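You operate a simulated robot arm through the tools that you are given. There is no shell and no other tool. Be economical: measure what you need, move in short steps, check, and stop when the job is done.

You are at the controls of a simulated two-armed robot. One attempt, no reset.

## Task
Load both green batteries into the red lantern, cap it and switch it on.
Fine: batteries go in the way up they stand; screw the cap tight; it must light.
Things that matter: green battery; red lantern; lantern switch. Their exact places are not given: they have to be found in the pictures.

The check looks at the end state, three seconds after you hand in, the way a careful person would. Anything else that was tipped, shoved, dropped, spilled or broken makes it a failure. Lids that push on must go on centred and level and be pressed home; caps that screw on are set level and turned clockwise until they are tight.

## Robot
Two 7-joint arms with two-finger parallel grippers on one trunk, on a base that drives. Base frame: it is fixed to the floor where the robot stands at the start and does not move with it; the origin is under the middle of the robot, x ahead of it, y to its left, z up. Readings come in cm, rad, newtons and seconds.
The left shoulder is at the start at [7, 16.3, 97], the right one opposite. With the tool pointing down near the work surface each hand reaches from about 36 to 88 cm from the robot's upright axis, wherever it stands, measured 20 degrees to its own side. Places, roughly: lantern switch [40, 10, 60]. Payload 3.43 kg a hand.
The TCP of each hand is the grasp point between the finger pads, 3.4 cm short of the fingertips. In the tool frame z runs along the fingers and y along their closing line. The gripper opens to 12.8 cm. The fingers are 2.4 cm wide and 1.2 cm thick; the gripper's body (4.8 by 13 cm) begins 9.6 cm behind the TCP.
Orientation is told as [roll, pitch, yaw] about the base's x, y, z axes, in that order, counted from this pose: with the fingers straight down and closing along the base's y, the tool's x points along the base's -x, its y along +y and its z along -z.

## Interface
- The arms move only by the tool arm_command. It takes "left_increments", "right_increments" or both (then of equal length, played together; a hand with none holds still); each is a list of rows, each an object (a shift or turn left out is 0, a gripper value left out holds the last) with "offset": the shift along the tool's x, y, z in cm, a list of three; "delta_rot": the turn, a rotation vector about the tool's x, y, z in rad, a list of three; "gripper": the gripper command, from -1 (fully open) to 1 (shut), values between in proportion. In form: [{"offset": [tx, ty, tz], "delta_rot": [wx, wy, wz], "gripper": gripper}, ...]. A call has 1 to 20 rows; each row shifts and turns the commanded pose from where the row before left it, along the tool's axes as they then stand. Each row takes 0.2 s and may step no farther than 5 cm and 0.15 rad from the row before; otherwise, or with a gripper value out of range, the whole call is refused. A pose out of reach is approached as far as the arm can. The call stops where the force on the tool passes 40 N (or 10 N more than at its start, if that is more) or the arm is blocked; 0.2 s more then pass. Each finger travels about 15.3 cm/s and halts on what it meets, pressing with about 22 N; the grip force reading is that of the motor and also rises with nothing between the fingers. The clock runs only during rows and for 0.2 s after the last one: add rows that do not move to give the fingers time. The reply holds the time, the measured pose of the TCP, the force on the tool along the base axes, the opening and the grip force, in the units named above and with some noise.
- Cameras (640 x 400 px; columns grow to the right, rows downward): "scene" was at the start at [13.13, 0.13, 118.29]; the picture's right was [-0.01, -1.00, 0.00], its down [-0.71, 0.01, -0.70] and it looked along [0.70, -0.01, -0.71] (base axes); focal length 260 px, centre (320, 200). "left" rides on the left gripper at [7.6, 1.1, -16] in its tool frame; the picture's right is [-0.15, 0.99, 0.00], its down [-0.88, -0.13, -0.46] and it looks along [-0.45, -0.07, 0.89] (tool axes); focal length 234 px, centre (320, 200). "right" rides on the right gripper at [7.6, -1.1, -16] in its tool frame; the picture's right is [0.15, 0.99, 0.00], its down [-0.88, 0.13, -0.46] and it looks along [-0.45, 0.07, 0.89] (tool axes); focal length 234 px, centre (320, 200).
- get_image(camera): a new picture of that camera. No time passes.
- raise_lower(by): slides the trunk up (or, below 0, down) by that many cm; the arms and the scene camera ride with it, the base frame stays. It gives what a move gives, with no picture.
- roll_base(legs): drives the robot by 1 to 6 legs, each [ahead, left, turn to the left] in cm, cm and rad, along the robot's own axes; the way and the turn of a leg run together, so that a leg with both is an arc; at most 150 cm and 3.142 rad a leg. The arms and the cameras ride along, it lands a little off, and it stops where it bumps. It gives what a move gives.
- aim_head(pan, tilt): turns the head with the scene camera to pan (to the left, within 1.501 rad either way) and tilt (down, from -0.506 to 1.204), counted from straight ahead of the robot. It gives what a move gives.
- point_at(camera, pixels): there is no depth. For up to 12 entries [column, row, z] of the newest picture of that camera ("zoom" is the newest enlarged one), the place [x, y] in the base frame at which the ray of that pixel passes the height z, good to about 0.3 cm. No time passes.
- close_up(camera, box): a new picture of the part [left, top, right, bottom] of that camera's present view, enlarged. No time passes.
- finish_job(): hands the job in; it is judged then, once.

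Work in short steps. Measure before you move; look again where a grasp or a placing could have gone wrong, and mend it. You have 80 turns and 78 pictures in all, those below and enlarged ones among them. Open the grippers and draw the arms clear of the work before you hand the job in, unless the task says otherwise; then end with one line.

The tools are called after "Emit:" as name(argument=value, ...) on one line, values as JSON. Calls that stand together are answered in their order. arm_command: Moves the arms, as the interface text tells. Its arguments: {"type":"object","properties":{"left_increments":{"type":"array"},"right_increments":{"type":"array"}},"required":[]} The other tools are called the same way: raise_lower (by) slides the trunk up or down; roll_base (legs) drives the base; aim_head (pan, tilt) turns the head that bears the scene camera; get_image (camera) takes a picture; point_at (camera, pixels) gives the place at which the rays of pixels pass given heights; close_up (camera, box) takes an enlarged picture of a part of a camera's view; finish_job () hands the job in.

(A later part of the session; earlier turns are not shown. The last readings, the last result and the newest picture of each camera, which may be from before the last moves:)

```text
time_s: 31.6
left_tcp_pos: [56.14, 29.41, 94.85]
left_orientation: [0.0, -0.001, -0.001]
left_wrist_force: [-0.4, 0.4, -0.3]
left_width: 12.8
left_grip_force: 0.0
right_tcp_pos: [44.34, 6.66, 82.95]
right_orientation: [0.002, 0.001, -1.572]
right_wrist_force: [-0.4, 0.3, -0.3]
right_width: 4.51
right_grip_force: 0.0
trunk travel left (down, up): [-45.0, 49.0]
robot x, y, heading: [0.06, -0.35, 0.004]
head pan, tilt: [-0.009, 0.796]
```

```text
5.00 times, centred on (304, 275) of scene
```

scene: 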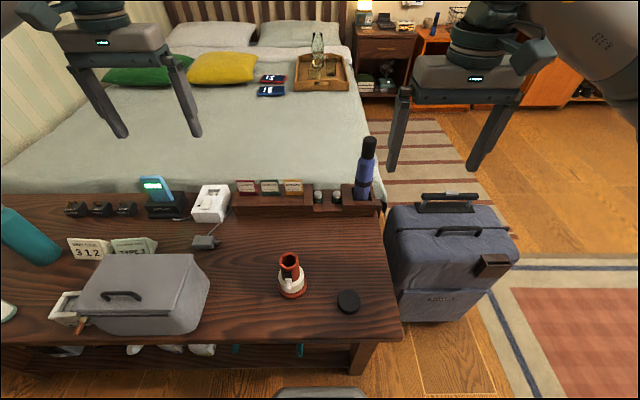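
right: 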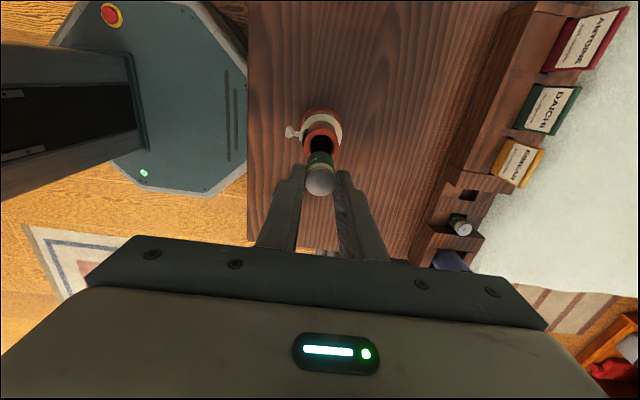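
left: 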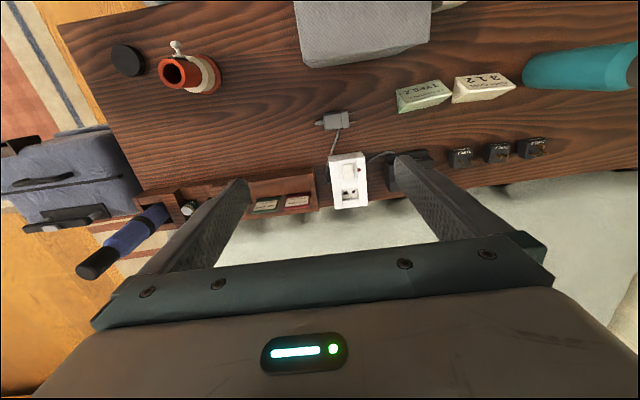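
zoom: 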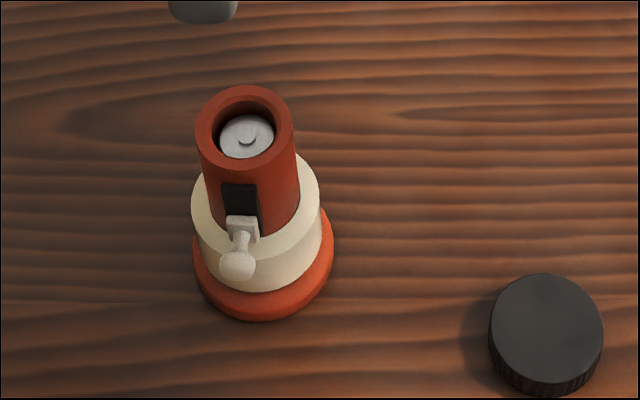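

Both batteries are in, the top one just under the rim. Next the cap at ≈(39.6,−7.3): I move over it and turn the hand back toward +1.2 yaw to have turning range.

Emit:
arm_command(right_increments=[{"offset": [-4.6, -1.5, 1], "gripper": -0.1}, {"offset": [-4.6, -1.5, 1]}, {"offset": [-4.6, -1.5, 1]}, {}])

Emit:
arm_command(right_increments=[{"delta_rot": [0, 0, -0.15]}, {"delta_rot": [0, 0, -0.15]}, {"delta_rot": [0, 0, -0.15]}, {"delta_rot": [0, 0, -0.15]}, {"delta_rot": [0, 0, -0.15]}, {"delta_rot": [0, 0, -0.15]}, {"delta_rot": [0, 0, -0.15]}, {"delta_rot": [0, 0, -0.15]}, {"delta_rot": [0, 0, -0.15]}, {"delta_rot": [0, 0, -0.15]}, {"delta_rot": [0, 0, -0.15]}, {"delta_rot": [0, 0, -0.15]}, {"delta_rot": [0, 0, -0.15]}, {"delta_rot": [0, 0, -0.15]}, {"delta_rot": [0, 0, -0.15]}, {"delta_rot": [0, 0, -0.15]}, {"delta_rot": [0, 0, -0.15]}, {"delta_rot": [0, 0, -0.15]}, {}])

Emit:
get_image(camera="right")

Emit:
get_image(camera="scene")

```text
time_s: 32.6
left_tcp_pos: [56.36, 29.45, 94.88]
left_orientation: [0.0, -0.001, -0.001]
left_wrist_force: [0.4, 0.0, 0.5]
left_width: 12.81
left_grip_force: 0.1
right_tcp_pos: [39.74, -7.18, 79.68]
right_orientation: [-0.001, 0.0, -1.571]
right_wrist_force: [0.3, 0.4, 0.1]
right_width: 7.04
right_grip_force: 0.1
trunk travel left (down, up): [-45.0, 49.0]
robot x, y, heading: [0.34, 0.32, -0.0]
head pan, tilt: [-0.009, 0.796]
```

```text
time_s: 36.6
left_tcp_pos: [56.22, 29.34, 94.97]
left_orientation: [0.0, 0.0, 0.0]
left_wrist_force: [0.2, 0.4, -0.3]
left_width: 12.8
left_grip_force: 0.1
right_tcp_pos: [39.71, -7.13, 80.04]
right_orientation: [-0.001, -0.001, 1.13]
right_wrist_force: [0.4, 0.3, -0.2]
right_width: 7.03
right_grip_force: 0.2
trunk travel left (down, up): [-45.0, 49.0]
robot x, y, heading: [-0.12, -0.05, 0.005]
head pan, tilt: [-0.009, 0.796]
```

```text
35 pictures are left
```

right: 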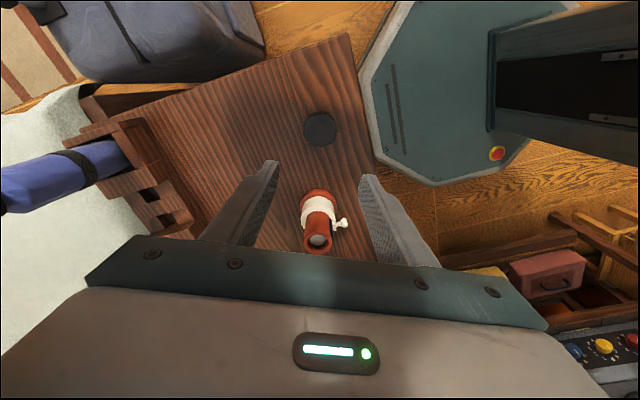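

```text
34 pictures are left
```

scene: 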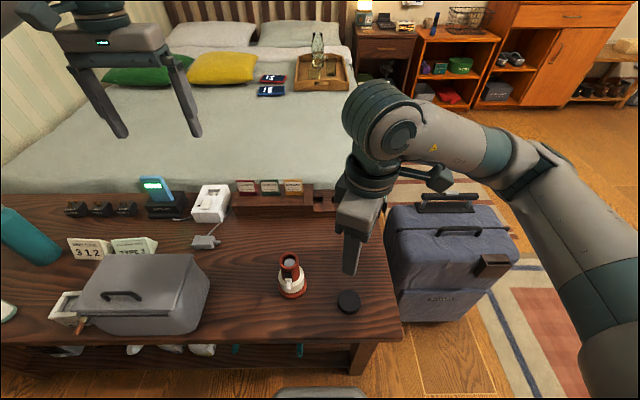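

I measure the cap from both views.

Emit:
point_at(camera="right", pixels=[[319.5, 129, 56.8], [304, 129, 56.8], [335.5, 129, 56.8]])

Emit:
point_at(camera="scene", pixels=[[348.8, 300, 56.8], [337.4, 300, 56.8], [360.3, 300, 56.8], [349, 310.5, 56.8]])

```text
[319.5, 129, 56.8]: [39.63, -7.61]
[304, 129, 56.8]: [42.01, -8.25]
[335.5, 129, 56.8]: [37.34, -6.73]
```

```text
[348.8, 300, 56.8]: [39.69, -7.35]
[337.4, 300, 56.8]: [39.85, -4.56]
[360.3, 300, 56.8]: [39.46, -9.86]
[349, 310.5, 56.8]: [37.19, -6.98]
```

Cap centre ≈(39.65,−7.45), diameter ≈5.1. I descend with 7 cm opening to z≈60.5 and check.

Emit:
arm_command(right_increments=[{"offset": [0.29, -0.08, 3.5]}, {"offset": [0, 0, 4]}, {"offset": [0, 0, 4]}, {"offset": [0, 0, 4]}, {"offset": [0, 0, 4]}, {}, {}])

Emit:
close_up(camera="right", box=[224, 120, 416, 240])

```text
time_s: 38.2
left_tcp_pos: [56.12, 29.46, 95.0]
left_orientation: [0.0, 0.0, 0.0]
left_wrist_force: [0.2, 0.0, 0.2]
left_width: 12.8
left_grip_force: 0.0
right_tcp_pos: [39.57, -7.55, 60.55]
right_orientation: [0.001, 0.001, 1.127]
right_wrist_force: [0.0, -0.4, -0.1]
right_width: 7.04
right_grip_force: 0.0
trunk travel left (down, up): [-45.0, 49.0]
robot x, y, heading: [-0.05, 0.06, -0.002]
head pan, tilt: [-0.009, 0.796]
```

```text
3.33 times, centred on (320, 180) of right
```

zoom: 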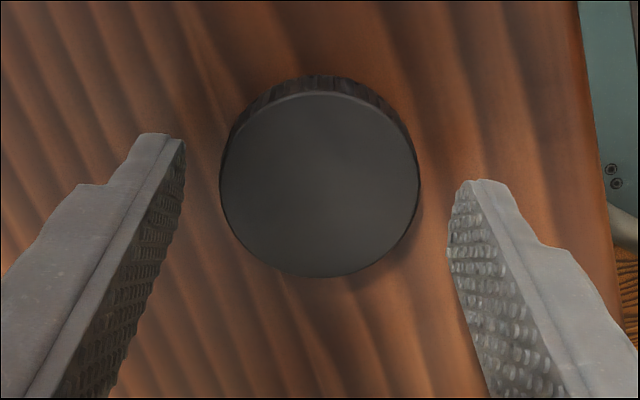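

The cap is centred between the fingers. I go down 1.6 cm, grip, and lift 3 cm.

Emit:
arm_command(right_increments=[{"offset": [0, 0, 0.8]}, {"offset": [0, 0, 0.8]}, {}, {"gripper": 1}, {}, {}, {}, {"offset": [0, 0, -1]}, {"offset": [0, 0, -2]}, {}])

Emit:
close_up(camera="right", box=[224, 120, 416, 240])

```text
time_s: 40.4
left_tcp_pos: [56.14, 29.4, 94.89]
left_orientation: [0.0, 0.0, 0.001]
left_wrist_force: [0.5, 0.0, -0.2]
left_width: 12.79
left_grip_force: 0.1
right_tcp_pos: [39.64, -7.33, 61.98]
right_orientation: [0.0, 0.001, 1.128]
right_wrist_force: [0.0, 0.1, -1.0]
right_width: 5.59
right_grip_force: 22.2
trunk travel left (down, up): [-45.0, 49.0]
robot x, y, heading: [-0.16, -0.05, 0.003]
head pan, tilt: [-0.009, 0.796]
```

```text
3.33 times, centred on (320, 180) of right
```

zoom: 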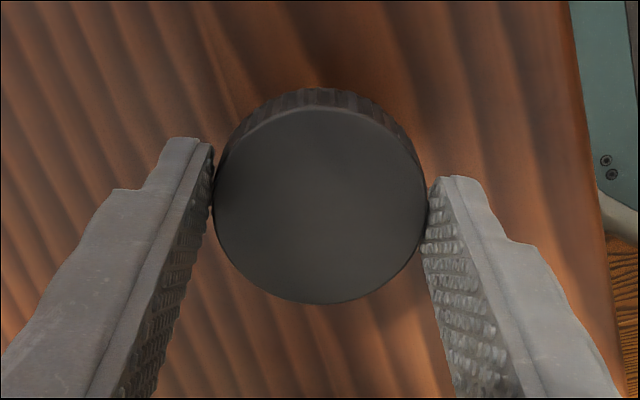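

Gripped (5.6 cm). I query the cap's centre relative to the TCP.

Emit:
point_at(camera="zoom", pixels=[[320, 203, 60.0], [320, 203, 59.7], [320, 106, 60.0], [320, 302, 60.0]])

```text
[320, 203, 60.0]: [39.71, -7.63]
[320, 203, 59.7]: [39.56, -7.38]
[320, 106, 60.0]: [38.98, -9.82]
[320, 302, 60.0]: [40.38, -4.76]
```

The cap is centred on the TCP. I lift and carry it over the tube (44.0,6.5), about 4 cm above the rim.

Emit:
arm_command(right_increments=[{"offset": [0, 0, -5]}, {"offset": [0, 0, -5]}, {"offset": [0, 0, -4]}, {"offset": [-3.6, 0.5, 0]}, {"offset": [-3.6, 0.5, 0]}, {"offset": [-3.6, 0.5, 0]}, {"offset": [-3.6, 0.52, 0]}, {}, {}])

Emit:
close_up(camera="right", box=[224, 90, 416, 210])

Emit:
close_up(camera="scene", box=[240, 210, 352, 280])

```text
time_s: 42.4
left_tcp_pos: [56.08, 29.49, 94.93]
left_orientation: [0.001, 0.0, 0.0]
left_wrist_force: [-0.6, -0.2, -0.4]
left_width: 12.8
left_grip_force: 0.0
right_tcp_pos: [43.99, 6.54, 75.83]
right_orientation: [0.0, 0.002, 1.131]
right_wrist_force: [0.2, 0.2, 1.0]
right_width: 5.6
right_grip_force: 21.8
trunk travel left (down, up): [-45.0, 49.0]
robot x, y, heading: [-0.21, 0.13, 0.001]
head pan, tilt: [-0.009, 0.796]
```

```text
3.33 times, centred on (320, 150) of right
```

zoom: 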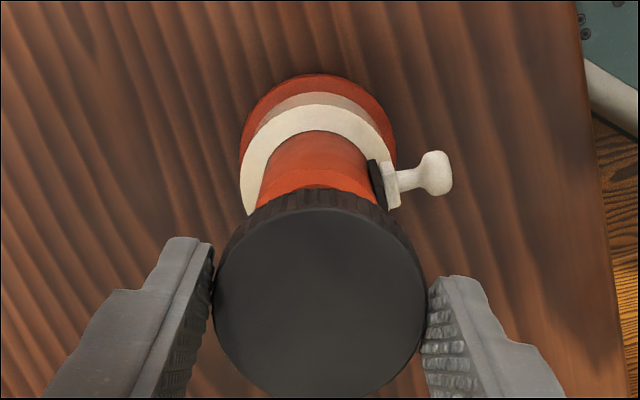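

```text
5.71 times, centred on (296, 245) of scene
```

zoom: 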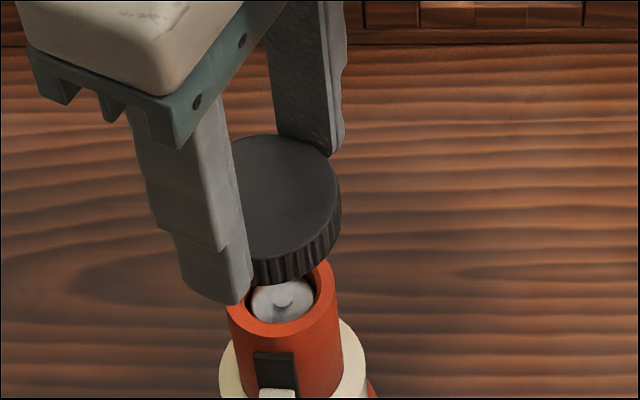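

Computed cap offset from the rim is ≈+0.1 in both x and y; I correct that and lower gently to expected contact (TCP≈71.7).

Emit:
arm_command(right_increments=[{"offset": [0.13, 0.05, 1]}, {"offset": [0, 0, 1]}, {"offset": [0, 0, 1]}, {"offset": [0, 0, 0.5]}, {"offset": [0, 0, 0.3]}, {"offset": [0, 0, 0.2]}, {"offset": [0, 0, 0.2]}, {}])

Emit:
close_up(camera="scene", box=[240, 220, 352, 290])

```text
time_s: 44.2
left_tcp_pos: [56.32, 29.3, 94.98]
left_orientation: [0.0, 0.0, 0.0]
left_wrist_force: [-0.7, 0.9, 0.3]
left_width: 12.78
left_grip_force: 0.0
right_tcp_pos: [43.79, 6.41, 71.75]
right_orientation: [-0.001, -0.001, 1.127]
right_wrist_force: [-0.2, 0.5, 0.4]
right_width: 5.6
right_grip_force: 22.1
trunk travel left (down, up): [-45.0, 49.0]
robot x, y, heading: [0.04, 0.34, 0.004]
head pan, tilt: [-0.009, 0.796]
```

```text
5.71 times, centred on (296, 255) of scene
```

zoom: 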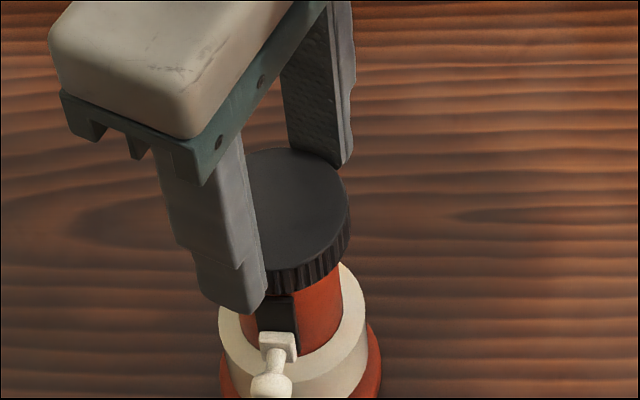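

Still no contact; I lower in small steps.

Emit:
arm_command(right_increments=[{"offset": [0, 0, 0.15]}, {"offset": [0, 0, 0.15]}, {"offset": [0, 0, 0.15]}, {}])

```text
time_s: 45.2
left_tcp_pos: [56.14, 29.35, 94.96]
left_orientation: [0.001, 0.0, -0.001]
left_wrist_force: [0.3, 0.1, -0.1]
left_width: 12.8
left_grip_force: 0.0
right_tcp_pos: [43.86, 6.33, 71.35]
right_orientation: [0.0, 0.001, 1.128]
right_wrist_force: [-0.1, 0.0, 0.4]
right_width: 5.63
right_grip_force: 21.8
trunk travel left (down, up): [-45.0, 49.0]
robot x, y, heading: [-0.0, 0.1, -0.004]
head pan, tilt: [-0.009, 0.796]
```

Emit:
arm_command(right_increments=[{"offset": [0, 0, 0.15]}, {"offset": [0, 0, 0.15]}, {"offset": [0, 0, 0.15]}, {}])

Emit:
close_up(camera="right", box=[224, 90, 416, 210])

```text
time_s: 46.2
left_tcp_pos: [56.14, 29.3, 95.14]
left_orientation: [0.0, -0.002, -0.001]
left_wrist_force: [0.1, -0.1, 0.7]
left_width: 12.8
left_grip_force: 0.0
right_tcp_pos: [43.77, 6.38, 71.01]
right_orientation: [-0.004, -0.002, 1.126]
right_wrist_force: [0.1, -1.6, 23.3]
right_width: 5.61
right_grip_force: 22.1
trunk travel left (down, up): [-45.0, 49.0]
robot x, y, heading: [0.05, 0.08, -0.001]
head pan, tilt: [-0.009, 0.796]
```

```text
3.33 times, centred on (320, 150) of right
```

zoom: 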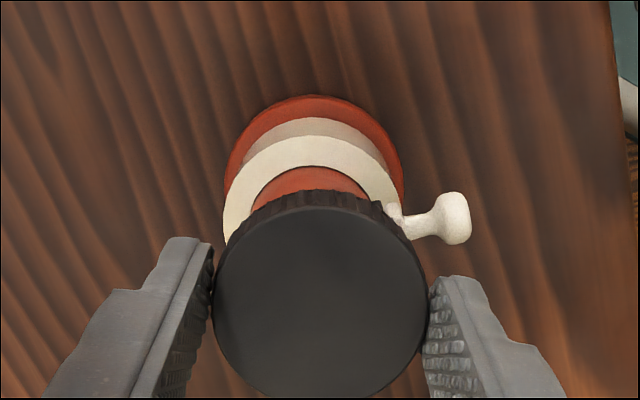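

Contact (23 N up). I start turning clockwise (+tool z) 0.6 rad and look whether the lantern turns along.

Emit:
arm_command(right_increments=[{"offset": [0, 0, -0.05], "delta_rot": [0, 0, 0.15]}, {"delta_rot": [0, 0, 0.15]}, {"delta_rot": [0, 0, 0.15]}, {"delta_rot": [0, 0, 0.15]}, {}])

Emit:
close_up(camera="scene", box=[240, 230, 352, 300])

```text
time_s: 47.4
left_tcp_pos: [56.03, 29.32, 94.99]
left_orientation: [-0.001, 0.0, 0.0]
left_wrist_force: [0.2, 0.4, -0.4]
left_width: 12.79
left_grip_force: 0.1
right_tcp_pos: [43.66, 6.21, 70.75]
right_orientation: [-0.002, 0.002, 0.525]
right_wrist_force: [1.5, -5.7, 13.9]
right_width: 5.63
right_grip_force: 21.7
trunk travel left (down, up): [-45.0, 49.0]
robot x, y, heading: [0.19, -0.3, 0.001]
head pan, tilt: [-0.009, 0.796]
```

```text
5.71 times, centred on (296, 265) of scene
```

zoom: 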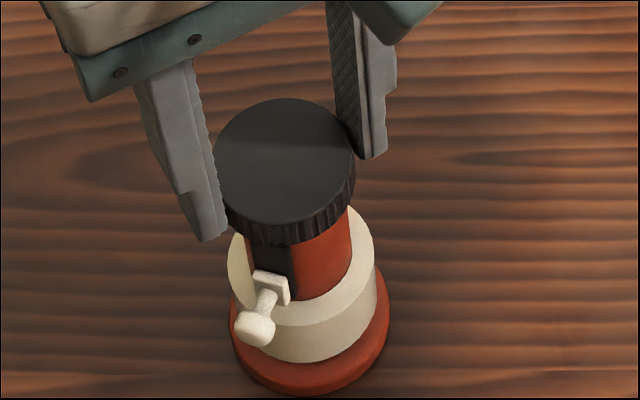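

The knob turned along and the lantern drifted a little: it must be held by the left hand. I release the cap, rise, and back the base 12 cm to give the left arm room.

Emit:
arm_command(right_increments=[{"gripper": -0.2}, {}, {}, {"offset": [0, 0, -2]}, {"offset": [0, 0, -5]}, {"offset": [0, 0, -5]}, {}])

Emit:
roll_base(legs=[[-12, 0, 0]])

Emit:
get_image(camera="scene")

```text
time_s: 49.0
left_tcp_pos: [56.18, 29.39, 94.81]
left_orientation: [-0.001, 0.001, -0.001]
left_wrist_force: [0.6, 1.1, 0.4]
left_width: 12.8
left_grip_force: 0.1
right_tcp_pos: [43.76, 6.33, 82.98]
right_orientation: [0.001, 0.001, 0.526]
right_wrist_force: [0.0, -0.9, 0.3]
right_width: 7.64
right_grip_force: 0.1
trunk travel left (down, up): [-45.0, 49.0]
robot x, y, heading: [-0.08, 0.01, -0.003]
head pan, tilt: [-0.009, 0.796]
```

```text
time_s: 50.2
left_tcp_pos: [44.18, 29.42, 95.09]
left_orientation: [0.001, -0.001, 0.0]
left_wrist_force: [0.4, -1.1, -0.1]
left_width: 12.81
left_grip_force: 0.0
right_tcp_pos: [31.64, 6.33, 83.09]
right_orientation: [0.002, -0.001, 0.528]
right_wrist_force: [-1.1, -0.6, 0.9]
right_width: 7.7
right_grip_force: 0.1
trunk travel left (down, up): [-45.0, 49.0]
robot x, y, heading: [-12.0, -0.5, -0.003]
head pan, tilt: [-0.009, 0.796]
```

```text
26 pictures are left
```

scene: 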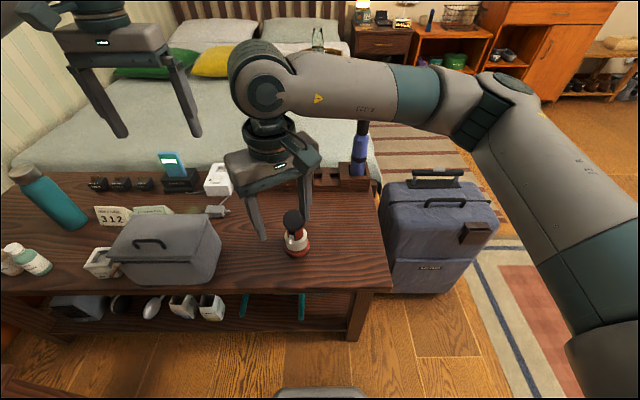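

I enlarge the lantern and case region to get new positions.

Emit:
close_up(camera="scene", box=[200, 190, 344, 280])

Emit:
point_at(camera="scene", pixels=[[292, 218, 69], [298, 251, 56], [290, 241, 61], [290, 241, 62], [222, 238, 65], [222, 262, 55], [212, 216, 68]])

```text
4.44 times, centred on (272, 235) of scene
```

zoom: 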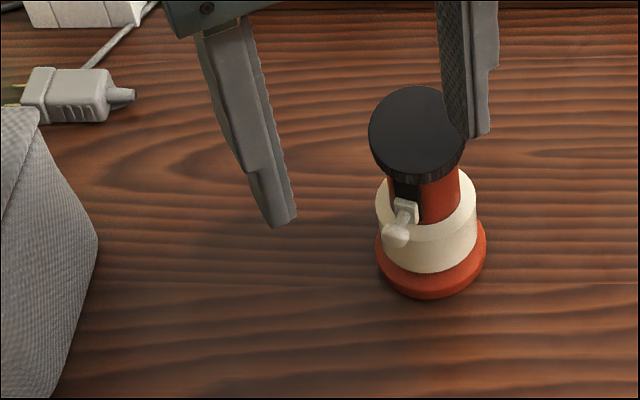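

```text
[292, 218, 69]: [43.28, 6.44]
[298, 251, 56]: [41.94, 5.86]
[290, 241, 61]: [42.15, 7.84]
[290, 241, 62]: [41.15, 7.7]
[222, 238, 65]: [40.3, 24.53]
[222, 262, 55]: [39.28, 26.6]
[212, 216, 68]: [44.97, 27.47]
```

The cap may sit tilted; I zoom in on it before going on.

Emit:
close_up(camera="scene", box=[264, 200, 328, 262])

```text
6.45 times, centred on (296, 231) of scene
```

zoom: 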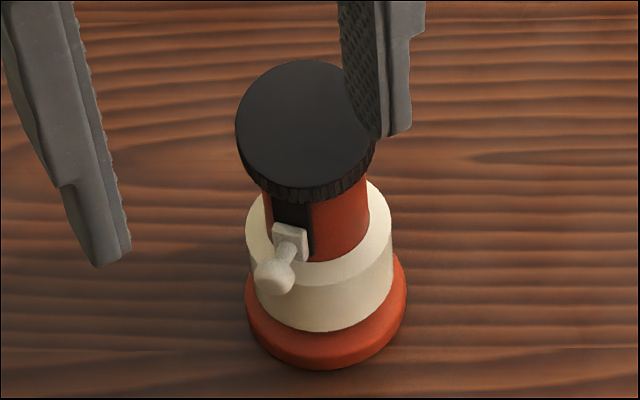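

The cap is indeed leaning toward the robot. I measure the lantern's axis now (collar and base), then bring the left hand to hold it.

Emit:
point_at(camera="zoom", pixels=[[326, 303, 56.2], [246, 303, 56.2], [407, 303, 56.2], [327, 369, 55], [318, 227, 61], [245, 227, 61], [392, 227, 61], [274, 276, 62], [274, 276, 61], [306, 126, 69]])

```text
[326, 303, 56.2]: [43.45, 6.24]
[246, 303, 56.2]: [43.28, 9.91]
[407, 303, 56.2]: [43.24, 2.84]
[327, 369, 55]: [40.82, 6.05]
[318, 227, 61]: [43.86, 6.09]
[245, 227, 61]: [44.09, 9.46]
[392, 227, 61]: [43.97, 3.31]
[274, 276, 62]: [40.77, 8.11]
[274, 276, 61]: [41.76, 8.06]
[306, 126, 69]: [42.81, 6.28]
```

Axis ≈(43.9,6.3), knob at azimuth ≈156°. I park the right hand at about (47,−10,89), and turn the left hand: yaw −24° then tilt 60° so its fingers will point forward-down.

Emit:
arm_command(right_increments=[{"offset": [-1.15, -4.38, -1.2]}, {"offset": [-1.15, -4.38, -1.2]}, {"offset": [-1.15, -4.38, -1.2]}, {"offset": [-1.15, -4.38, -1.2]}, {"offset": [-1.15, -4.38, -1.2]}, {}])

Emit:
arm_command(left_increments=[{"delta_rot": [0, 0, 0.14]}, {"delta_rot": [0, 0, 0.14]}, {"delta_rot": [0, 0, 0.139]}, {"delta_rot": [0, -0.15, 0]}, {"delta_rot": [0, -0.15, 0]}, {"delta_rot": [0, -0.15, 0]}, {"delta_rot": [0, -0.15, 0]}, {"delta_rot": [0, -0.15, 0]}, {"delta_rot": [0, -0.15, 0]}, {"delta_rot": [0, -0.147, 0]}, {"gripper": -0.4}, {}])

```text
time_s: 51.6
left_tcp_pos: [44.21, 29.51, 94.96]
left_orientation: [-0.001, 0.0, 0.0]
left_wrist_force: [0.0, -0.3, 0.4]
left_width: 12.79
left_grip_force: 0.2
right_tcp_pos: [47.68, -9.67, 88.84]
right_orientation: [0.001, -0.001, 0.527]
right_wrist_force: [-0.2, -0.1, -0.7]
right_width: 7.68
right_grip_force: 0.1
trunk travel left (down, up): [-45.0, 49.0]
robot x, y, heading: [-12.18, 0.03, 0.005]
head pan, tilt: [-0.009, 0.796]
```

```text
time_s: 54.2
left_tcp_pos: [44.28, 29.36, 95.09]
left_orientation: [0.0, -1.047, -0.418]
left_wrist_force: [-0.6, 0.3, 0.2]
left_width: 8.98
left_grip_force: 0.1
right_tcp_pos: [47.64, -9.61, 88.78]
right_orientation: [0.0, -0.001, 0.53]
right_wrist_force: [-0.9, 0.1, 0.0]
right_width: 7.69
right_grip_force: 0.1
trunk travel left (down, up): [-45.0, 49.0]
robot x, y, heading: [-12.07, 0.02, 0.002]
head pan, tilt: [-0.009, 0.796]
```

The left hand reached the tilted pose. I move it sideways then down to a point 12 cm short of the lantern on the approach line.

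Emit:
arm_command(left_increments=[{"offset": [0.14, -4.26, -0.24]}, {"offset": [0.14, -4.26, -0.24]}, {"offset": [0.14, -4.26, -0.24]}, {"offset": [0.14, -4.26, -0.24]}, {"offset": [0.14, -4.26, -0.24]}, {"offset": [3.66, 0, 2.11]}, {"offset": [3.66, 0, 2.11]}, {"offset": [3.66, 0, 2.11]}, {"offset": [3.66, 0, 2.11]}, {"offset": [3.66, 0, 2.11]}, {"offset": [3.66, 0, 2.11]}, {"offset": [3.66, 0, 2.11]}, {}, {}])

Emit:
get_image(camera="left")

Emit:
close_up(camera="scene", box=[216, 180, 376, 280])

```text
time_s: 56.9
left_tcp_pos: [44.66, 10.37, 70.93]
left_orientation: [-0.014, -1.083, -0.413]
left_wrist_force: [-1.1, -2.1, 8.4]
left_width: 9.13
left_grip_force: 1.4
left hand out of reach, approached as far as the arm can: row 2, 3, 4, 5, 6, 7, 8
right_tcp_pos: [47.68, -9.61, 88.83]
right_orientation: [0.002, 0.001, 0.526]
right_wrist_force: [0.4, -0.7, -0.2]
right_width: 7.67
right_grip_force: 0.1
trunk travel left (down, up): [-45.0, 49.0]
robot x, y, heading: [-12.12, -0.16, -0.0]
head pan, tilt: [-0.009, 0.796]
stopped in row 13 (left hand): the force on the tool passed its limit (the readings are from after the stop); the commanded pose is now the measured one
```

```text
23 pictures are left
```

left: 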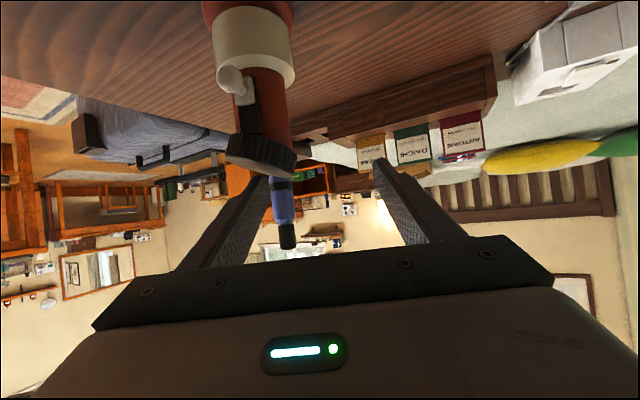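

```text
4.00 times, centred on (296, 230) of scene
```

zoom: 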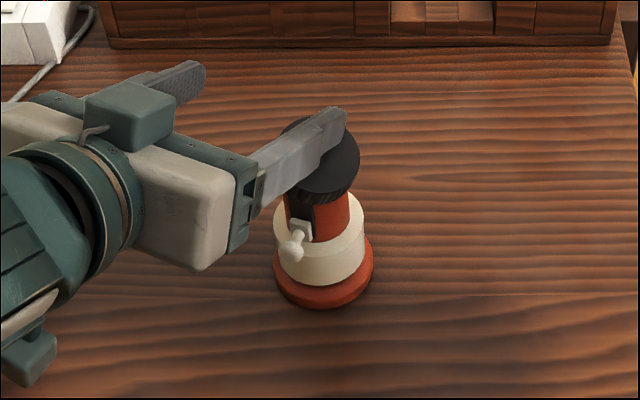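

The arm could not fold that close, and the left finger touches near the cap. I raise it straight up, check, and back the base 16 cm more.

Emit:
arm_command(left_increments=[{"offset": [-0.85, 0, -0.53]}, {"offset": [-1.7, 0, -1.06]}, {"offset": [-3.4, 0, -2.1]}, {"offset": [-3.4, 0, -2.1]}, {"offset": [-3.4, 0, -2.1]}, {}])

Emit:
close_up(camera="scene", box=[248, 190, 344, 250])

```text
time_s: 58.3
left_tcp_pos: [44.81, 10.73, 85.57]
left_orientation: [-0.014, -1.079, -0.41]
left_wrist_force: [0.2, 0.5, -0.2]
left_width: 8.94
left_grip_force: 0.1
left hand out of reach, approached as far as the arm can: row 5
right_tcp_pos: [47.74, -9.63, 88.89]
right_orientation: [0.0, 0.003, 0.53]
right_wrist_force: [0.0, -0.5, -0.7]
right_width: 7.66
right_grip_force: 0.0
trunk travel left (down, up): [-45.0, 49.0]
robot x, y, heading: [-11.93, 0.08, 0.001]
head pan, tilt: [-0.009, 0.796]
```

```text
6.67 times, centred on (296, 220) of scene
```

zoom: 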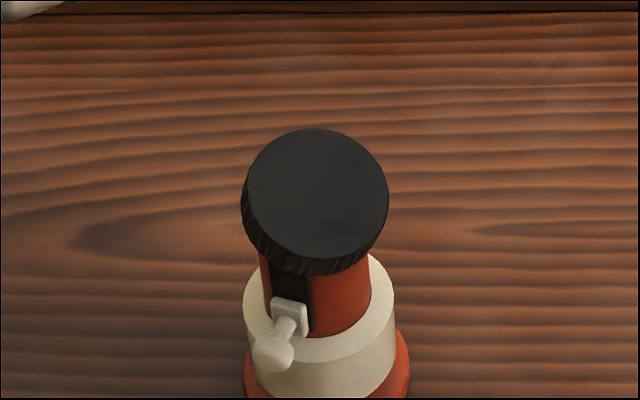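

The cap is still on the tube (slightly askew), the lantern upright. I back the base 16 cm.

Emit:
roll_base(legs=[[-16, 0, 0]])

```text
time_s: 59.7
left_tcp_pos: [29.08, 10.82, 85.65]
left_orientation: [-0.01, -1.077, -0.409]
left_wrist_force: [-0.2, 0.1, 0.2]
left_width: 8.97
left_grip_force: 0.1
right_tcp_pos: [31.88, -9.44, 88.9]
right_orientation: [0.001, 0.0, 0.53]
right_wrist_force: [0.1, 0.4, 0.8]
right_width: 7.66
right_grip_force: 0.1
trunk travel left (down, up): [-45.0, 49.0]
robot x, y, heading: [-27.82, -0.23, 0.0]
head pan, tilt: [-0.009, 0.796]
```

Now I move the left hand to the pre-grasp point ≈(34.4,10.5,65.5).

Emit:
arm_command(left_increments=[{"offset": [-1.18, 0.92, 2.19]}, {"offset": [-1.18, 0.92, 2.19]}, {"offset": [3.54, 0, 1.9]}, {"offset": [3.54, 0, 1.9]}, {"offset": [3.54, 0, 1.9]}, {"offset": [3.54, 0, 1.9]}, {"offset": [3.54, 0, 1.9]}, {}, {}])

Emit:
get_image(camera="left")

```text
time_s: 61.7
left_tcp_pos: [34.29, 10.21, 65.38]
left_orientation: [-0.013, -1.08, -0.411]
left_wrist_force: [0.6, 0.1, 0.1]
left_width: 8.97
left_grip_force: 0.1
right_tcp_pos: [31.86, -9.54, 88.78]
right_orientation: [0.0, 0.002, 0.531]
right_wrist_force: [-0.4, 0.1, 0.2]
right_width: 7.66
right_grip_force: 0.1
trunk travel left (down, up): [-45.0, 49.0]
robot x, y, heading: [-27.57, -0.04, -0.0]
head pan, tilt: [-0.009, 0.796]
```

```text
20 pictures are left
```

left: 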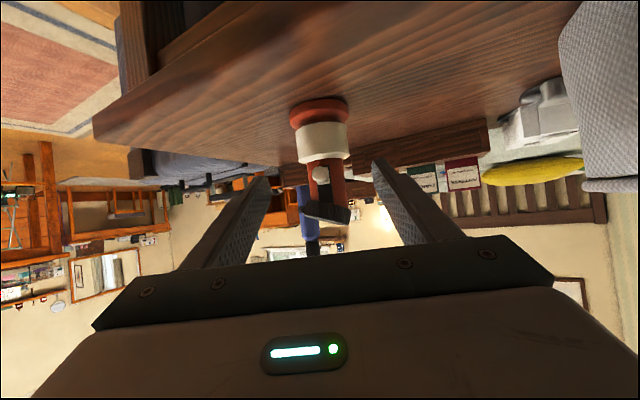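

The lantern is centred between the left fingers (col 322 vs mid 321), knob facing the palm. I advance 11.7 cm along the fingers and check.

Emit:
arm_command(left_increments=[{"offset": [0.07, 0.06, 3]}, {"offset": [0.07, 0.06, 3]}, {"offset": [0.07, 0.06, 3]}, {"offset": [0.06, 0.06, 2.7]}, {}, {}])

Emit:
get_image(camera="left")

```text
time_s: 63.1
left_tcp_pos: [43.79, 6.32, 59.68]
left_orientation: [-0.012, -1.079, -0.41]
left_wrist_force: [-0.5, 0.0, -0.2]
left_width: 8.96
left_grip_force: 0.2
right_tcp_pos: [31.9, -9.54, 88.76]
right_orientation: [0.002, 0.002, 0.529]
right_wrist_force: [0.2, 0.4, 0.7]
right_width: 7.69
right_grip_force: 0.1
trunk travel left (down, up): [-45.0, 49.0]
robot x, y, heading: [-28.13, 0.17, 0.001]
head pan, tilt: [-0.009, 0.796]
```

```text
19 pictures are left
```

left: 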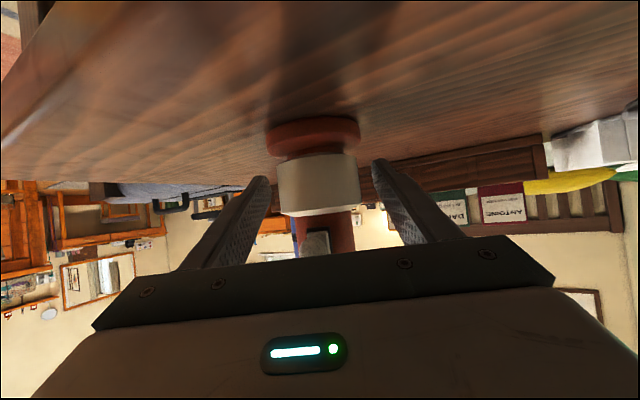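

The collar (275–360) is centred between the fingers. I close the left gripper.

Emit:
arm_command(left_increments=[{"gripper": 0.0}, {"gripper": 0.1}, {"gripper": 1}, {}, {}, {}])

Emit:
close_up(camera="scene", box=[240, 160, 368, 240])

```text
time_s: 64.5
left_tcp_pos: [43.78, 6.27, 59.83]
left_orientation: [-0.012, -1.079, -0.41]
left_wrist_force: [-0.1, -1.0, 0.5]
left_width: 5.48
left_grip_force: 22.1
right_tcp_pos: [31.89, -9.42, 88.65]
right_orientation: [0.0, 0.0, 0.528]
right_wrist_force: [0.8, 0.0, -0.1]
right_width: 7.68
right_grip_force: 0.0
trunk travel left (down, up): [-45.0, 49.0]
robot x, y, heading: [-27.94, 0.07, 0.002]
head pan, tilt: [-0.009, 0.796]
```

```text
5.00 times, centred on (304, 200) of scene
```

zoom: 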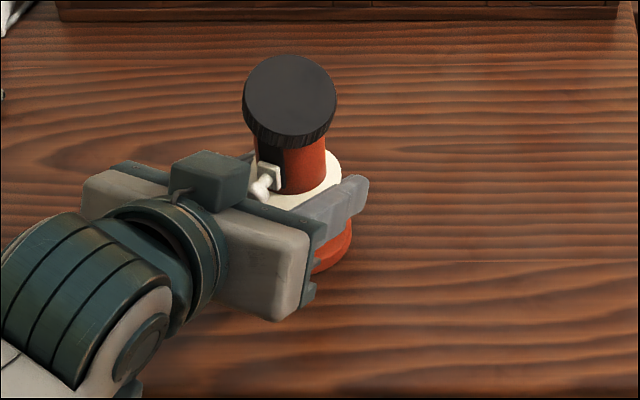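

The left hand holds the collar (5.5 cm). Now the right hand: turn to yaw ≈+1.57 so its pads close along x (levelling the lean), and move above the cap.

Emit:
arm_command(right_increments=[{"delta_rot": [0, 0, -0.149]}, {"delta_rot": [0, 0, -0.149]}, {"delta_rot": [0, 0, -0.149]}, {"delta_rot": [0, 0, -0.149]}, {"delta_rot": [0, 0, -0.149]}, {"delta_rot": [0, 0, -0.149]}, {"delta_rot": [0, 0, -0.149]}, {"offset": [-3.95, -2.9, 0]}, {"offset": [-3.95, -2.9, 0]}, {"offset": [-3.95, -2.9, 0]}, {"offset": [-3.95, -2.9, 0]}, {"offset": [0, 0, 3]}, {"offset": [0, 0, 3]}, {"offset": [0, 0, 2.7]}, {}, {}])

Emit:
close_up(camera="right", box=[224, 90, 416, 210])

```text
time_s: 67.9
left_tcp_pos: [43.86, 6.32, 59.76]
left_orientation: [-0.011, -1.078, -0.41]
left_wrist_force: [1.1, -1.1, 0.9]
left_width: 5.5
left_grip_force: 22.0
right_tcp_pos: [21.02, 1.55, 82.36]
right_orientation: [0.0, 0.001, 1.565]
right_wrist_force: [-0.2, -1.1, -0.7]
right_width: 7.69
right_grip_force: 0.1
right hand out of reach, approached as far as the arm can: row 5, 6, 7, 8, 9, 10, 11, 13
trunk travel left (down, up): [-45.0, 49.0]
robot x, y, heading: [-27.88, 0.18, 0.004]
head pan, tilt: [-0.009, 0.796]
```

```text
3.33 times, centred on (320, 150) of right
```

zoom: 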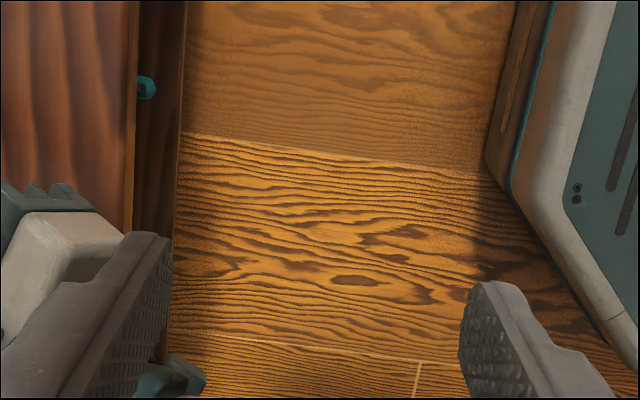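

The right arm could not keep that yaw while moving and lagged at (21,1.6). I turn the yaw back toward 1.1 while raising, and see where it settles.

Emit:
arm_command(right_increments=[{"offset": [0, 0, -3], "delta_rot": [0, 0, 0.15]}, {"offset": [0, 0, -3], "delta_rot": [0, 0, 0.15]}, {"delta_rot": [0, 0, 0.15]}, {"delta_rot": [0, 0, 0.1]}, {}, {}])

```text
time_s: 69.3
left_tcp_pos: [43.83, 6.33, 59.71]
left_orientation: [-0.012, -1.078, -0.41]
left_wrist_force: [-1.6, 1.7, 1.4]
left_width: 5.49
left_grip_force: 21.4
right_tcp_pos: [21.04, 1.51, 88.26]
right_orientation: [0.0, -0.001, 1.023]
right_wrist_force: [0.1, -0.2, 0.3]
right_width: 7.67
right_grip_force: 0.1
trunk travel left (down, up): [-45.0, 49.0]
robot x, y, heading: [-27.93, 0.09, 0.001]
head pan, tilt: [-0.009, 0.796]
```

The pose command follows the actual one. I move over the cap at yaw 1.02, then down to z≈80.

Emit:
arm_command(right_increments=[{"offset": [-3.15, -3.33, 0]}, {"offset": [-3.15, -3.33, 0]}, {"offset": [-3.15, -3.33, 0]}, {"offset": [-3.15, -3.33, 0]}, {"offset": [-3.13, -3.33, 0]}, {"delta_rot": [0, 0, -0.15]}, {"delta_rot": [0, 0, -0.15]}, {"delta_rot": [0, 0, -0.15]}, {}])

```text
time_s: 71.3
left_tcp_pos: [43.83, 6.42, 59.62]
left_orientation: [-0.012, -1.079, -0.411]
left_wrist_force: [1.8, -1.3, 0.9]
left_width: 5.52
left_grip_force: 21.9
right_tcp_pos: [37.95, 5.27, 88.32]
right_orientation: [0.0, 0.0, 1.023]
right_wrist_force: [0.2, 0.4, -0.1]
right_width: 7.67
right_grip_force: 0.1
right hand out of reach, approached as far as the arm can: row 4, 5, 6, 7, 8
trunk travel left (down, up): [-45.0, 49.0]
robot x, y, heading: [-27.85, 0.04, 0.004]
head pan, tilt: [-0.009, 0.796]
```

Yaw near 1 is out of reach that far out; I turn to yaw 0.6 and finish the move, then down to z≈76.

Emit:
arm_command(right_increments=[{"delta_rot": [0, 0, 0.14]}, {"delta_rot": [0, 0, 0.14]}, {"delta_rot": [0, 0, 0.14]}, {"offset": [-2.55, -1.15, 0]}, {"offset": [-2.55, -1.14, 0]}, {"offset": [0, 0, 4]}, {"offset": [0, 0, 4]}, {"offset": [0, 0, 4]}, {}, {}])

Emit:
close_up(camera="right", box=[224, 90, 416, 210])

```text
time_s: 73.5
left_tcp_pos: [43.69, 6.3, 59.75]
left_orientation: [-0.011, -1.079, -0.411]
left_wrist_force: [0.3, 0.1, 0.4]
left_width: 5.49
left_grip_force: 21.8
right_tcp_pos: [43.51, 6.2, 76.31]
right_orientation: [0.0, 0.001, 0.603]
right_wrist_force: [-0.1, 0.0, 0.2]
right_width: 7.67
right_grip_force: 0.0
trunk travel left (down, up): [-45.0, 49.0]
robot x, y, heading: [-28.04, -0.47, -0.001]
head pan, tilt: [-0.009, 0.796]
```

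```text
3.33 times, centred on (320, 150) of right
```

zoom: 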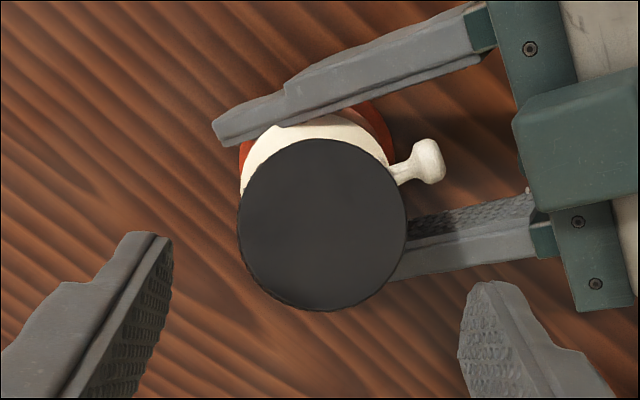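

The cap (centre col 321) is centred between the right fingers. I lower to z≈71.3, grip, and lift the cap 2 cm off to re-seat it level.

Emit:
arm_command(right_increments=[{"offset": [0, 0, 2.5]}, {"offset": [0, 0, 2.0]}, {"offset": [0, 0, 0.5]}, {}, {"gripper": 1}, {}, {}, {}, {"offset": [0, 0, -1]}, {"offset": [0, 0, -1.5]}, {}])

Emit:
close_up(camera="scene", box=[264, 150, 344, 200])

Emit:
close_up(camera="right", box=[224, 120, 416, 240])

```text
time_s: 75.9
left_tcp_pos: [43.72, 6.34, 59.69]
left_orientation: [-0.012, -1.078, -0.411]
left_wrist_force: [-0.2, 0.0, 0.7]
left_width: 5.49
left_grip_force: 21.4
right_tcp_pos: [43.47, 6.21, 73.86]
right_orientation: [0.0, 0.002, 0.605]
right_wrist_force: [0.0, -0.3, 0.2]
right_width: 5.24
right_grip_force: 22.2
trunk travel left (down, up): [-45.0, 49.0]
robot x, y, heading: [-27.9, -0.22, 0.0]
head pan, tilt: [-0.009, 0.796]
```

```text
8.00 times, centred on (304, 175) of scene
```

zoom: 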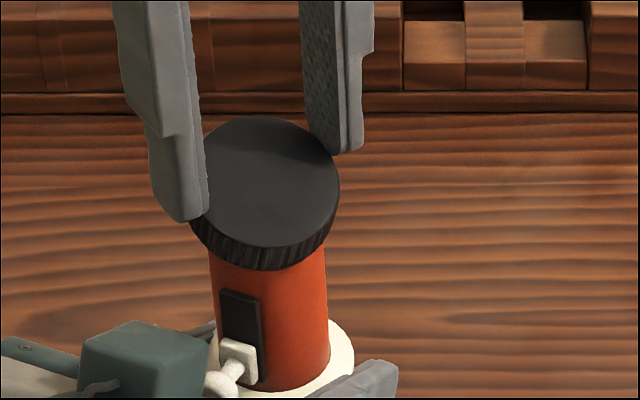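

```text
3.33 times, centred on (320, 180) of right
```

zoom: 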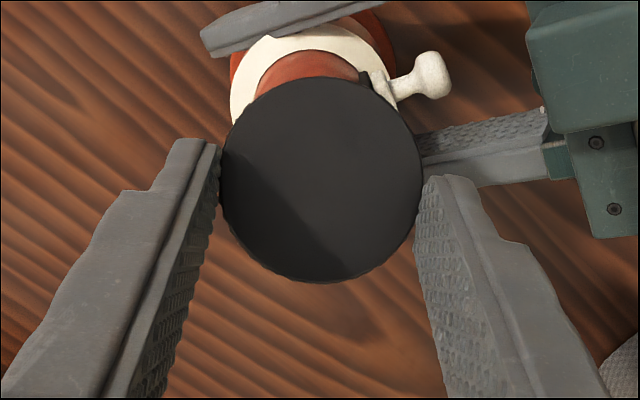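

The cap is held tilted ≈25° toward the hand's +x side. I raise 4 cm and lean the hand +0.42 about tool y to level the cap, then look.

Emit:
arm_command(right_increments=[{"offset": [0, 0, -2]}, {"offset": [0, 0, -2]}, {"delta_rot": [0, 0.14, 0]}, {"delta_rot": [0, 0.14, 0]}, {"delta_rot": [0, 0.14, 0]}, {}, {}])

Emit:
close_up(camera="scene", box=[264, 140, 344, 190])

```text
time_s: 77.5
left_tcp_pos: [43.87, 6.32, 59.69]
left_orientation: [-0.012, -1.079, -0.41]
left_wrist_force: [0.5, -1.4, -0.1]
left_width: 5.48
left_grip_force: 22.2
right_tcp_pos: [39.65, 3.9, 78.08]
right_orientation: [0.0, 0.421, 0.6]
right_wrist_force: [0.0, 0.0, -0.5]
right_width: 5.23
right_grip_force: 21.6
right hand out of reach, approached as far as the arm can: row 4, 5
trunk travel left (down, up): [-45.0, 49.0]
robot x, y, heading: [-27.83, -0.07, -0.0]
head pan, tilt: [-0.009, 0.796]
```

```text
8.00 times, centred on (304, 165) of scene
```

zoom: 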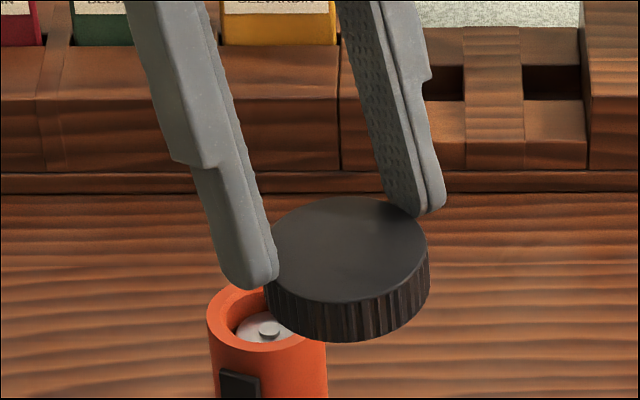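

The cap is now level, but that lean is at the reach limit. Cleaner: set the cap down level on the table near (39.6,−7) and regrip it straight. I also measure the rim now visible at zoom (267,315).

Emit:
point_at(camera="zoom", pixels=[[267, 315, 67.3], [267, 315, 67.8], [206, 318, 67.5], [328, 318, 67.5], [267, 352, 67.5]])

Emit:
arm_command(right_increments=[{"offset": [1.89, -3.02, 0.84]}, {"offset": [1.89, -3.02, 0.84]}, {"offset": [1.89, -3.02, 0.84]}, {"offset": [-1.63, 0, 3.65]}, {"offset": [-1.63, 0, 3.65]}, {"offset": [-1.63, 0, 3.65]}, {"offset": [-1.2, 0, 2.7]}, {}, {}])

Emit:
close_up(camera="scene", box=[290, 160, 402, 230])

```text
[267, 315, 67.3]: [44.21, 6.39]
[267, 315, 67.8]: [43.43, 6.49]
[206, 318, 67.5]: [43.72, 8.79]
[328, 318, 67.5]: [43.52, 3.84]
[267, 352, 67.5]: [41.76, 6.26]
```

```text
time_s: 79.5
left_tcp_pos: [43.72, 6.27, 59.76]
left_orientation: [-0.011, -1.079, -0.41]
left_wrist_force: [0.4, -0.6, 1.4]
left_width: 5.47
left_grip_force: 21.9
right_tcp_pos: [39.54, -6.92, 63.18]
right_orientation: [0.0, 0.421, 0.604]
right_wrist_force: [0.4, -0.5, 0.4]
right_width: 5.23
right_grip_force: 22.0
trunk travel left (down, up): [-45.0, 49.0]
robot x, y, heading: [-28.02, -0.19, 0.001]
head pan, tilt: [-0.009, 0.796]
```

```text
5.71 times, centred on (346, 195) of scene
```

zoom: 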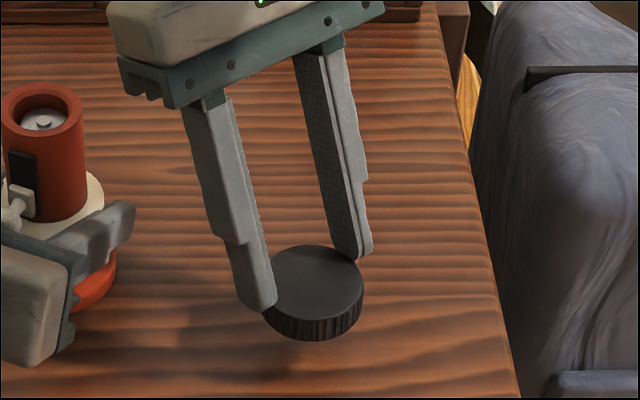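

Rim axis ≈(43.8,6.35). The cap nears the table; I lower in small steps.

Emit:
arm_command(right_increments=[{"offset": [-0.2, 0, 0.457]}, {"offset": [-0.2, 0, 0.457]}, {"offset": [-0.2, 0, 0.457]}, {}])

Emit:
arm_command(right_increments=[{"offset": [-0.12, 0, 0.274]}, {"offset": [-0.12, 0, 0.274]}, {}])

Emit:
arm_command(right_increments=[{"offset": [-0.12, 0, 0.274]}, {"offset": [-0.12, 0, 0.274]}, {}])

```text
time_s: 80.5
left_tcp_pos: [43.92, 6.27, 59.76]
left_orientation: [-0.012, -1.077, -0.409]
left_wrist_force: [1.4, -0.9, 2.3]
left_width: 5.49
left_grip_force: 22.0
right_tcp_pos: [39.68, -6.91, 61.6]
right_orientation: [-0.001, 0.42, 0.603]
right_wrist_force: [0.4, -1.0, -0.8]
right_width: 5.22
right_grip_force: 21.8
trunk travel left (down, up): [-45.0, 49.0]
robot x, y, heading: [-27.83, 0.05, 0.001]
head pan, tilt: [-0.009, 0.796]
```

```text
time_s: 81.3
left_tcp_pos: [43.77, 6.27, 59.67]
left_orientation: [-0.013, -1.079, -0.411]
left_wrist_force: [1.5, -0.2, 1.5]
left_width: 5.47
left_grip_force: 22.1
right_tcp_pos: [39.58, -6.92, 60.95]
right_orientation: [-0.001, 0.42, 0.602]
right_wrist_force: [-0.4, -0.3, -0.5]
right_width: 5.21
right_grip_force: 22.0
trunk travel left (down, up): [-45.0, 49.0]
robot x, y, heading: [-27.84, -0.3, 0.0]
head pan, tilt: [-0.009, 0.796]
```

```text
time_s: 82.1
left_tcp_pos: [43.86, 6.21, 59.7]
left_orientation: [-0.01, -1.078, -0.409]
left_wrist_force: [0.6, -0.2, 2.3]
left_width: 5.51
left_grip_force: 21.5
right_tcp_pos: [39.75, -7.01, 60.39]
right_orientation: [0.001, 0.42, 0.604]
right_wrist_force: [-0.5, 0.3, 0.5]
right_width: 5.24
right_grip_force: 21.8
trunk travel left (down, up): [-45.0, 49.0]
robot x, y, heading: [-27.75, -0.03, -0.004]
head pan, tilt: [-0.009, 0.796]
```

Emit:
arm_command(right_increments=[{"offset": [-0.12, 0, 0.274]}, {"offset": [-0.12, 0, 0.274]}, {}])

Emit:
arm_command(right_increments=[{"offset": [-0.1, 0, 0.228]}, {"offset": [-0.1, 0, 0.228]}, {}])

```text
time_s: 82.9
left_tcp_pos: [43.85, 6.27, 59.84]
left_orientation: [-0.014, -1.079, -0.409]
left_wrist_force: [0.4, -0.4, 2.1]
left_width: 5.49
left_grip_force: 22.1
right_tcp_pos: [39.58, -7.03, 59.94]
right_orientation: [0.001, 0.422, 0.605]
right_wrist_force: [-0.2, 0.6, 0.1]
right_width: 5.2
right_grip_force: 22.4
trunk travel left (down, up): [-45.0, 49.0]
robot x, y, heading: [-27.67, 0.32, 0.002]
head pan, tilt: [-0.009, 0.796]
```

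```text
time_s: 83.7
left_tcp_pos: [43.65, 6.32, 59.88]
left_orientation: [-0.012, -1.078, -0.41]
left_wrist_force: [-0.1, -0.1, -2.4]
left_width: 5.48
left_grip_force: 21.8
right_tcp_pos: [39.52, -7.08, 59.74]
right_orientation: [-0.003, 0.417, 0.603]
right_wrist_force: [3.3, -1.5, 35.2]
right_width: 5.24
right_grip_force: 22.1
trunk travel left (down, up): [-45.0, 49.0]
robot x, y, heading: [-27.78, 0.01, 0.008]
head pan, tilt: [-0.009, 0.796]
```

Contact at z≈59.7. I ease off, open, retract along the fingers, and straighten the hand.

Emit:
arm_command(right_increments=[{"offset": [0.06, 0, -0.15]}, {"gripper": -0.2}, {}, {}, {"offset": [0, 0, -3]}, {"offset": [0, 0, -4]}, {"delta_rot": [0, -0.14, 0]}, {"delta_rot": [0, -0.14, 0]}, {"delta_rot": [0, -0.14, 0]}, {}, {}])

Emit:
get_image(camera="right")

```text
time_s: 86.1
left_tcp_pos: [43.73, 6.31, 59.65]
left_orientation: [-0.013, -1.077, -0.41]
left_wrist_force: [-1.4, 0.0, 0.6]
left_width: 5.48
left_grip_force: 22.2
right_tcp_pos: [40.48, -6.33, 62.04]
right_orientation: [0.0, 0.0, 0.604]
right_wrist_force: [0.0, 0.2, -0.4]
right_width: 7.69
right_grip_force: 0.1
right hand out of reach, approached as far as the arm can: row 6
trunk travel left (down, up): [-45.0, 49.0]
robot x, y, heading: [-27.76, -0.1, 0.002]
head pan, tilt: [-0.009, 0.796]
```

```text
11 pictures are left
```

right: 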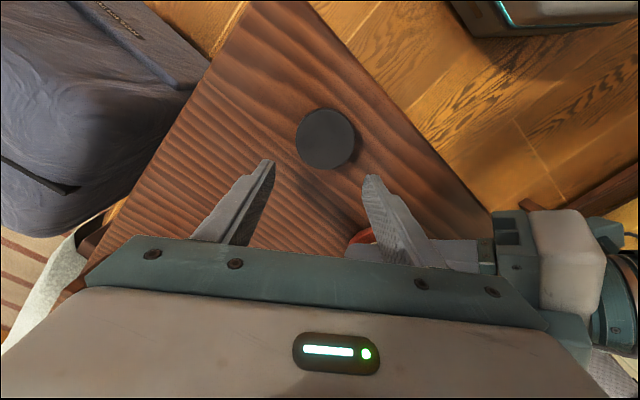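

The cap lies flat on the table at (326,139). I locate it.

Emit:
point_at(camera="right", pixels=[[326, 138, 57], [326, 138, 56.7], [297, 138, 57], [355, 138, 57]])

```text
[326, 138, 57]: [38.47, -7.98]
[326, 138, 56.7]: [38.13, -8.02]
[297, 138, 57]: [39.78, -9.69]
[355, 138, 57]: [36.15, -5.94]
```

Cap centre ≈(38.3,−7.9): I shift 2.75 along tool x, lower, grip straight and lift.

Emit:
arm_command(right_increments=[{"offset": [1.4, 0, 0]}, {"offset": [1.35, 0, 0]}, {"offset": [0, 0, 1.5]}, {"offset": [0, 0, 1.5]}, {}, {"gripper": 1}, {}, {}, {}, {"offset": [0, 0, -1]}, {"offset": [0, 0, -4]}, {"offset": [0, 0, -5]}, {"offset": [0, 0, -5]}, {}])

Emit:
close_up(camera="right", box=[224, 120, 416, 240])

```text
time_s: 89.1
left_tcp_pos: [43.77, 6.29, 59.73]
left_orientation: [-0.009, -1.08, -0.411]
left_wrist_force: [-0.8, -0.7, 0.7]
left_width: 5.48
left_grip_force: 22.0
right_tcp_pos: [38.37, -8.05, 74.36]
right_orientation: [0.0, 0.0, 0.604]
right_wrist_force: [0.1, 1.0, -1.3]
right_width: 5.6
right_grip_force: 21.9
trunk travel left (down, up): [-45.0, 49.0]
robot x, y, heading: [-27.44, -0.03, -0.0]
head pan, tilt: [-0.009, 0.796]
```

```text
3.33 times, centred on (320, 180) of right
```

zoom: 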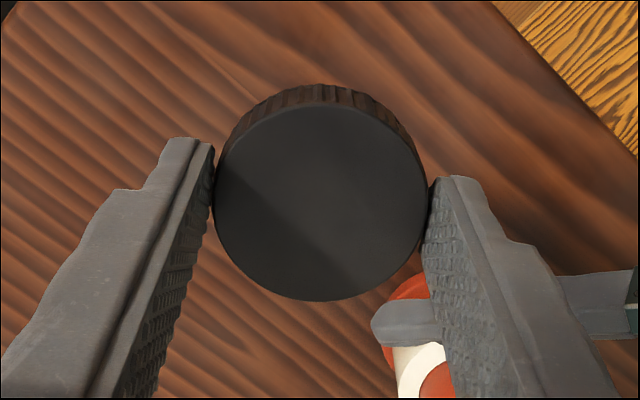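

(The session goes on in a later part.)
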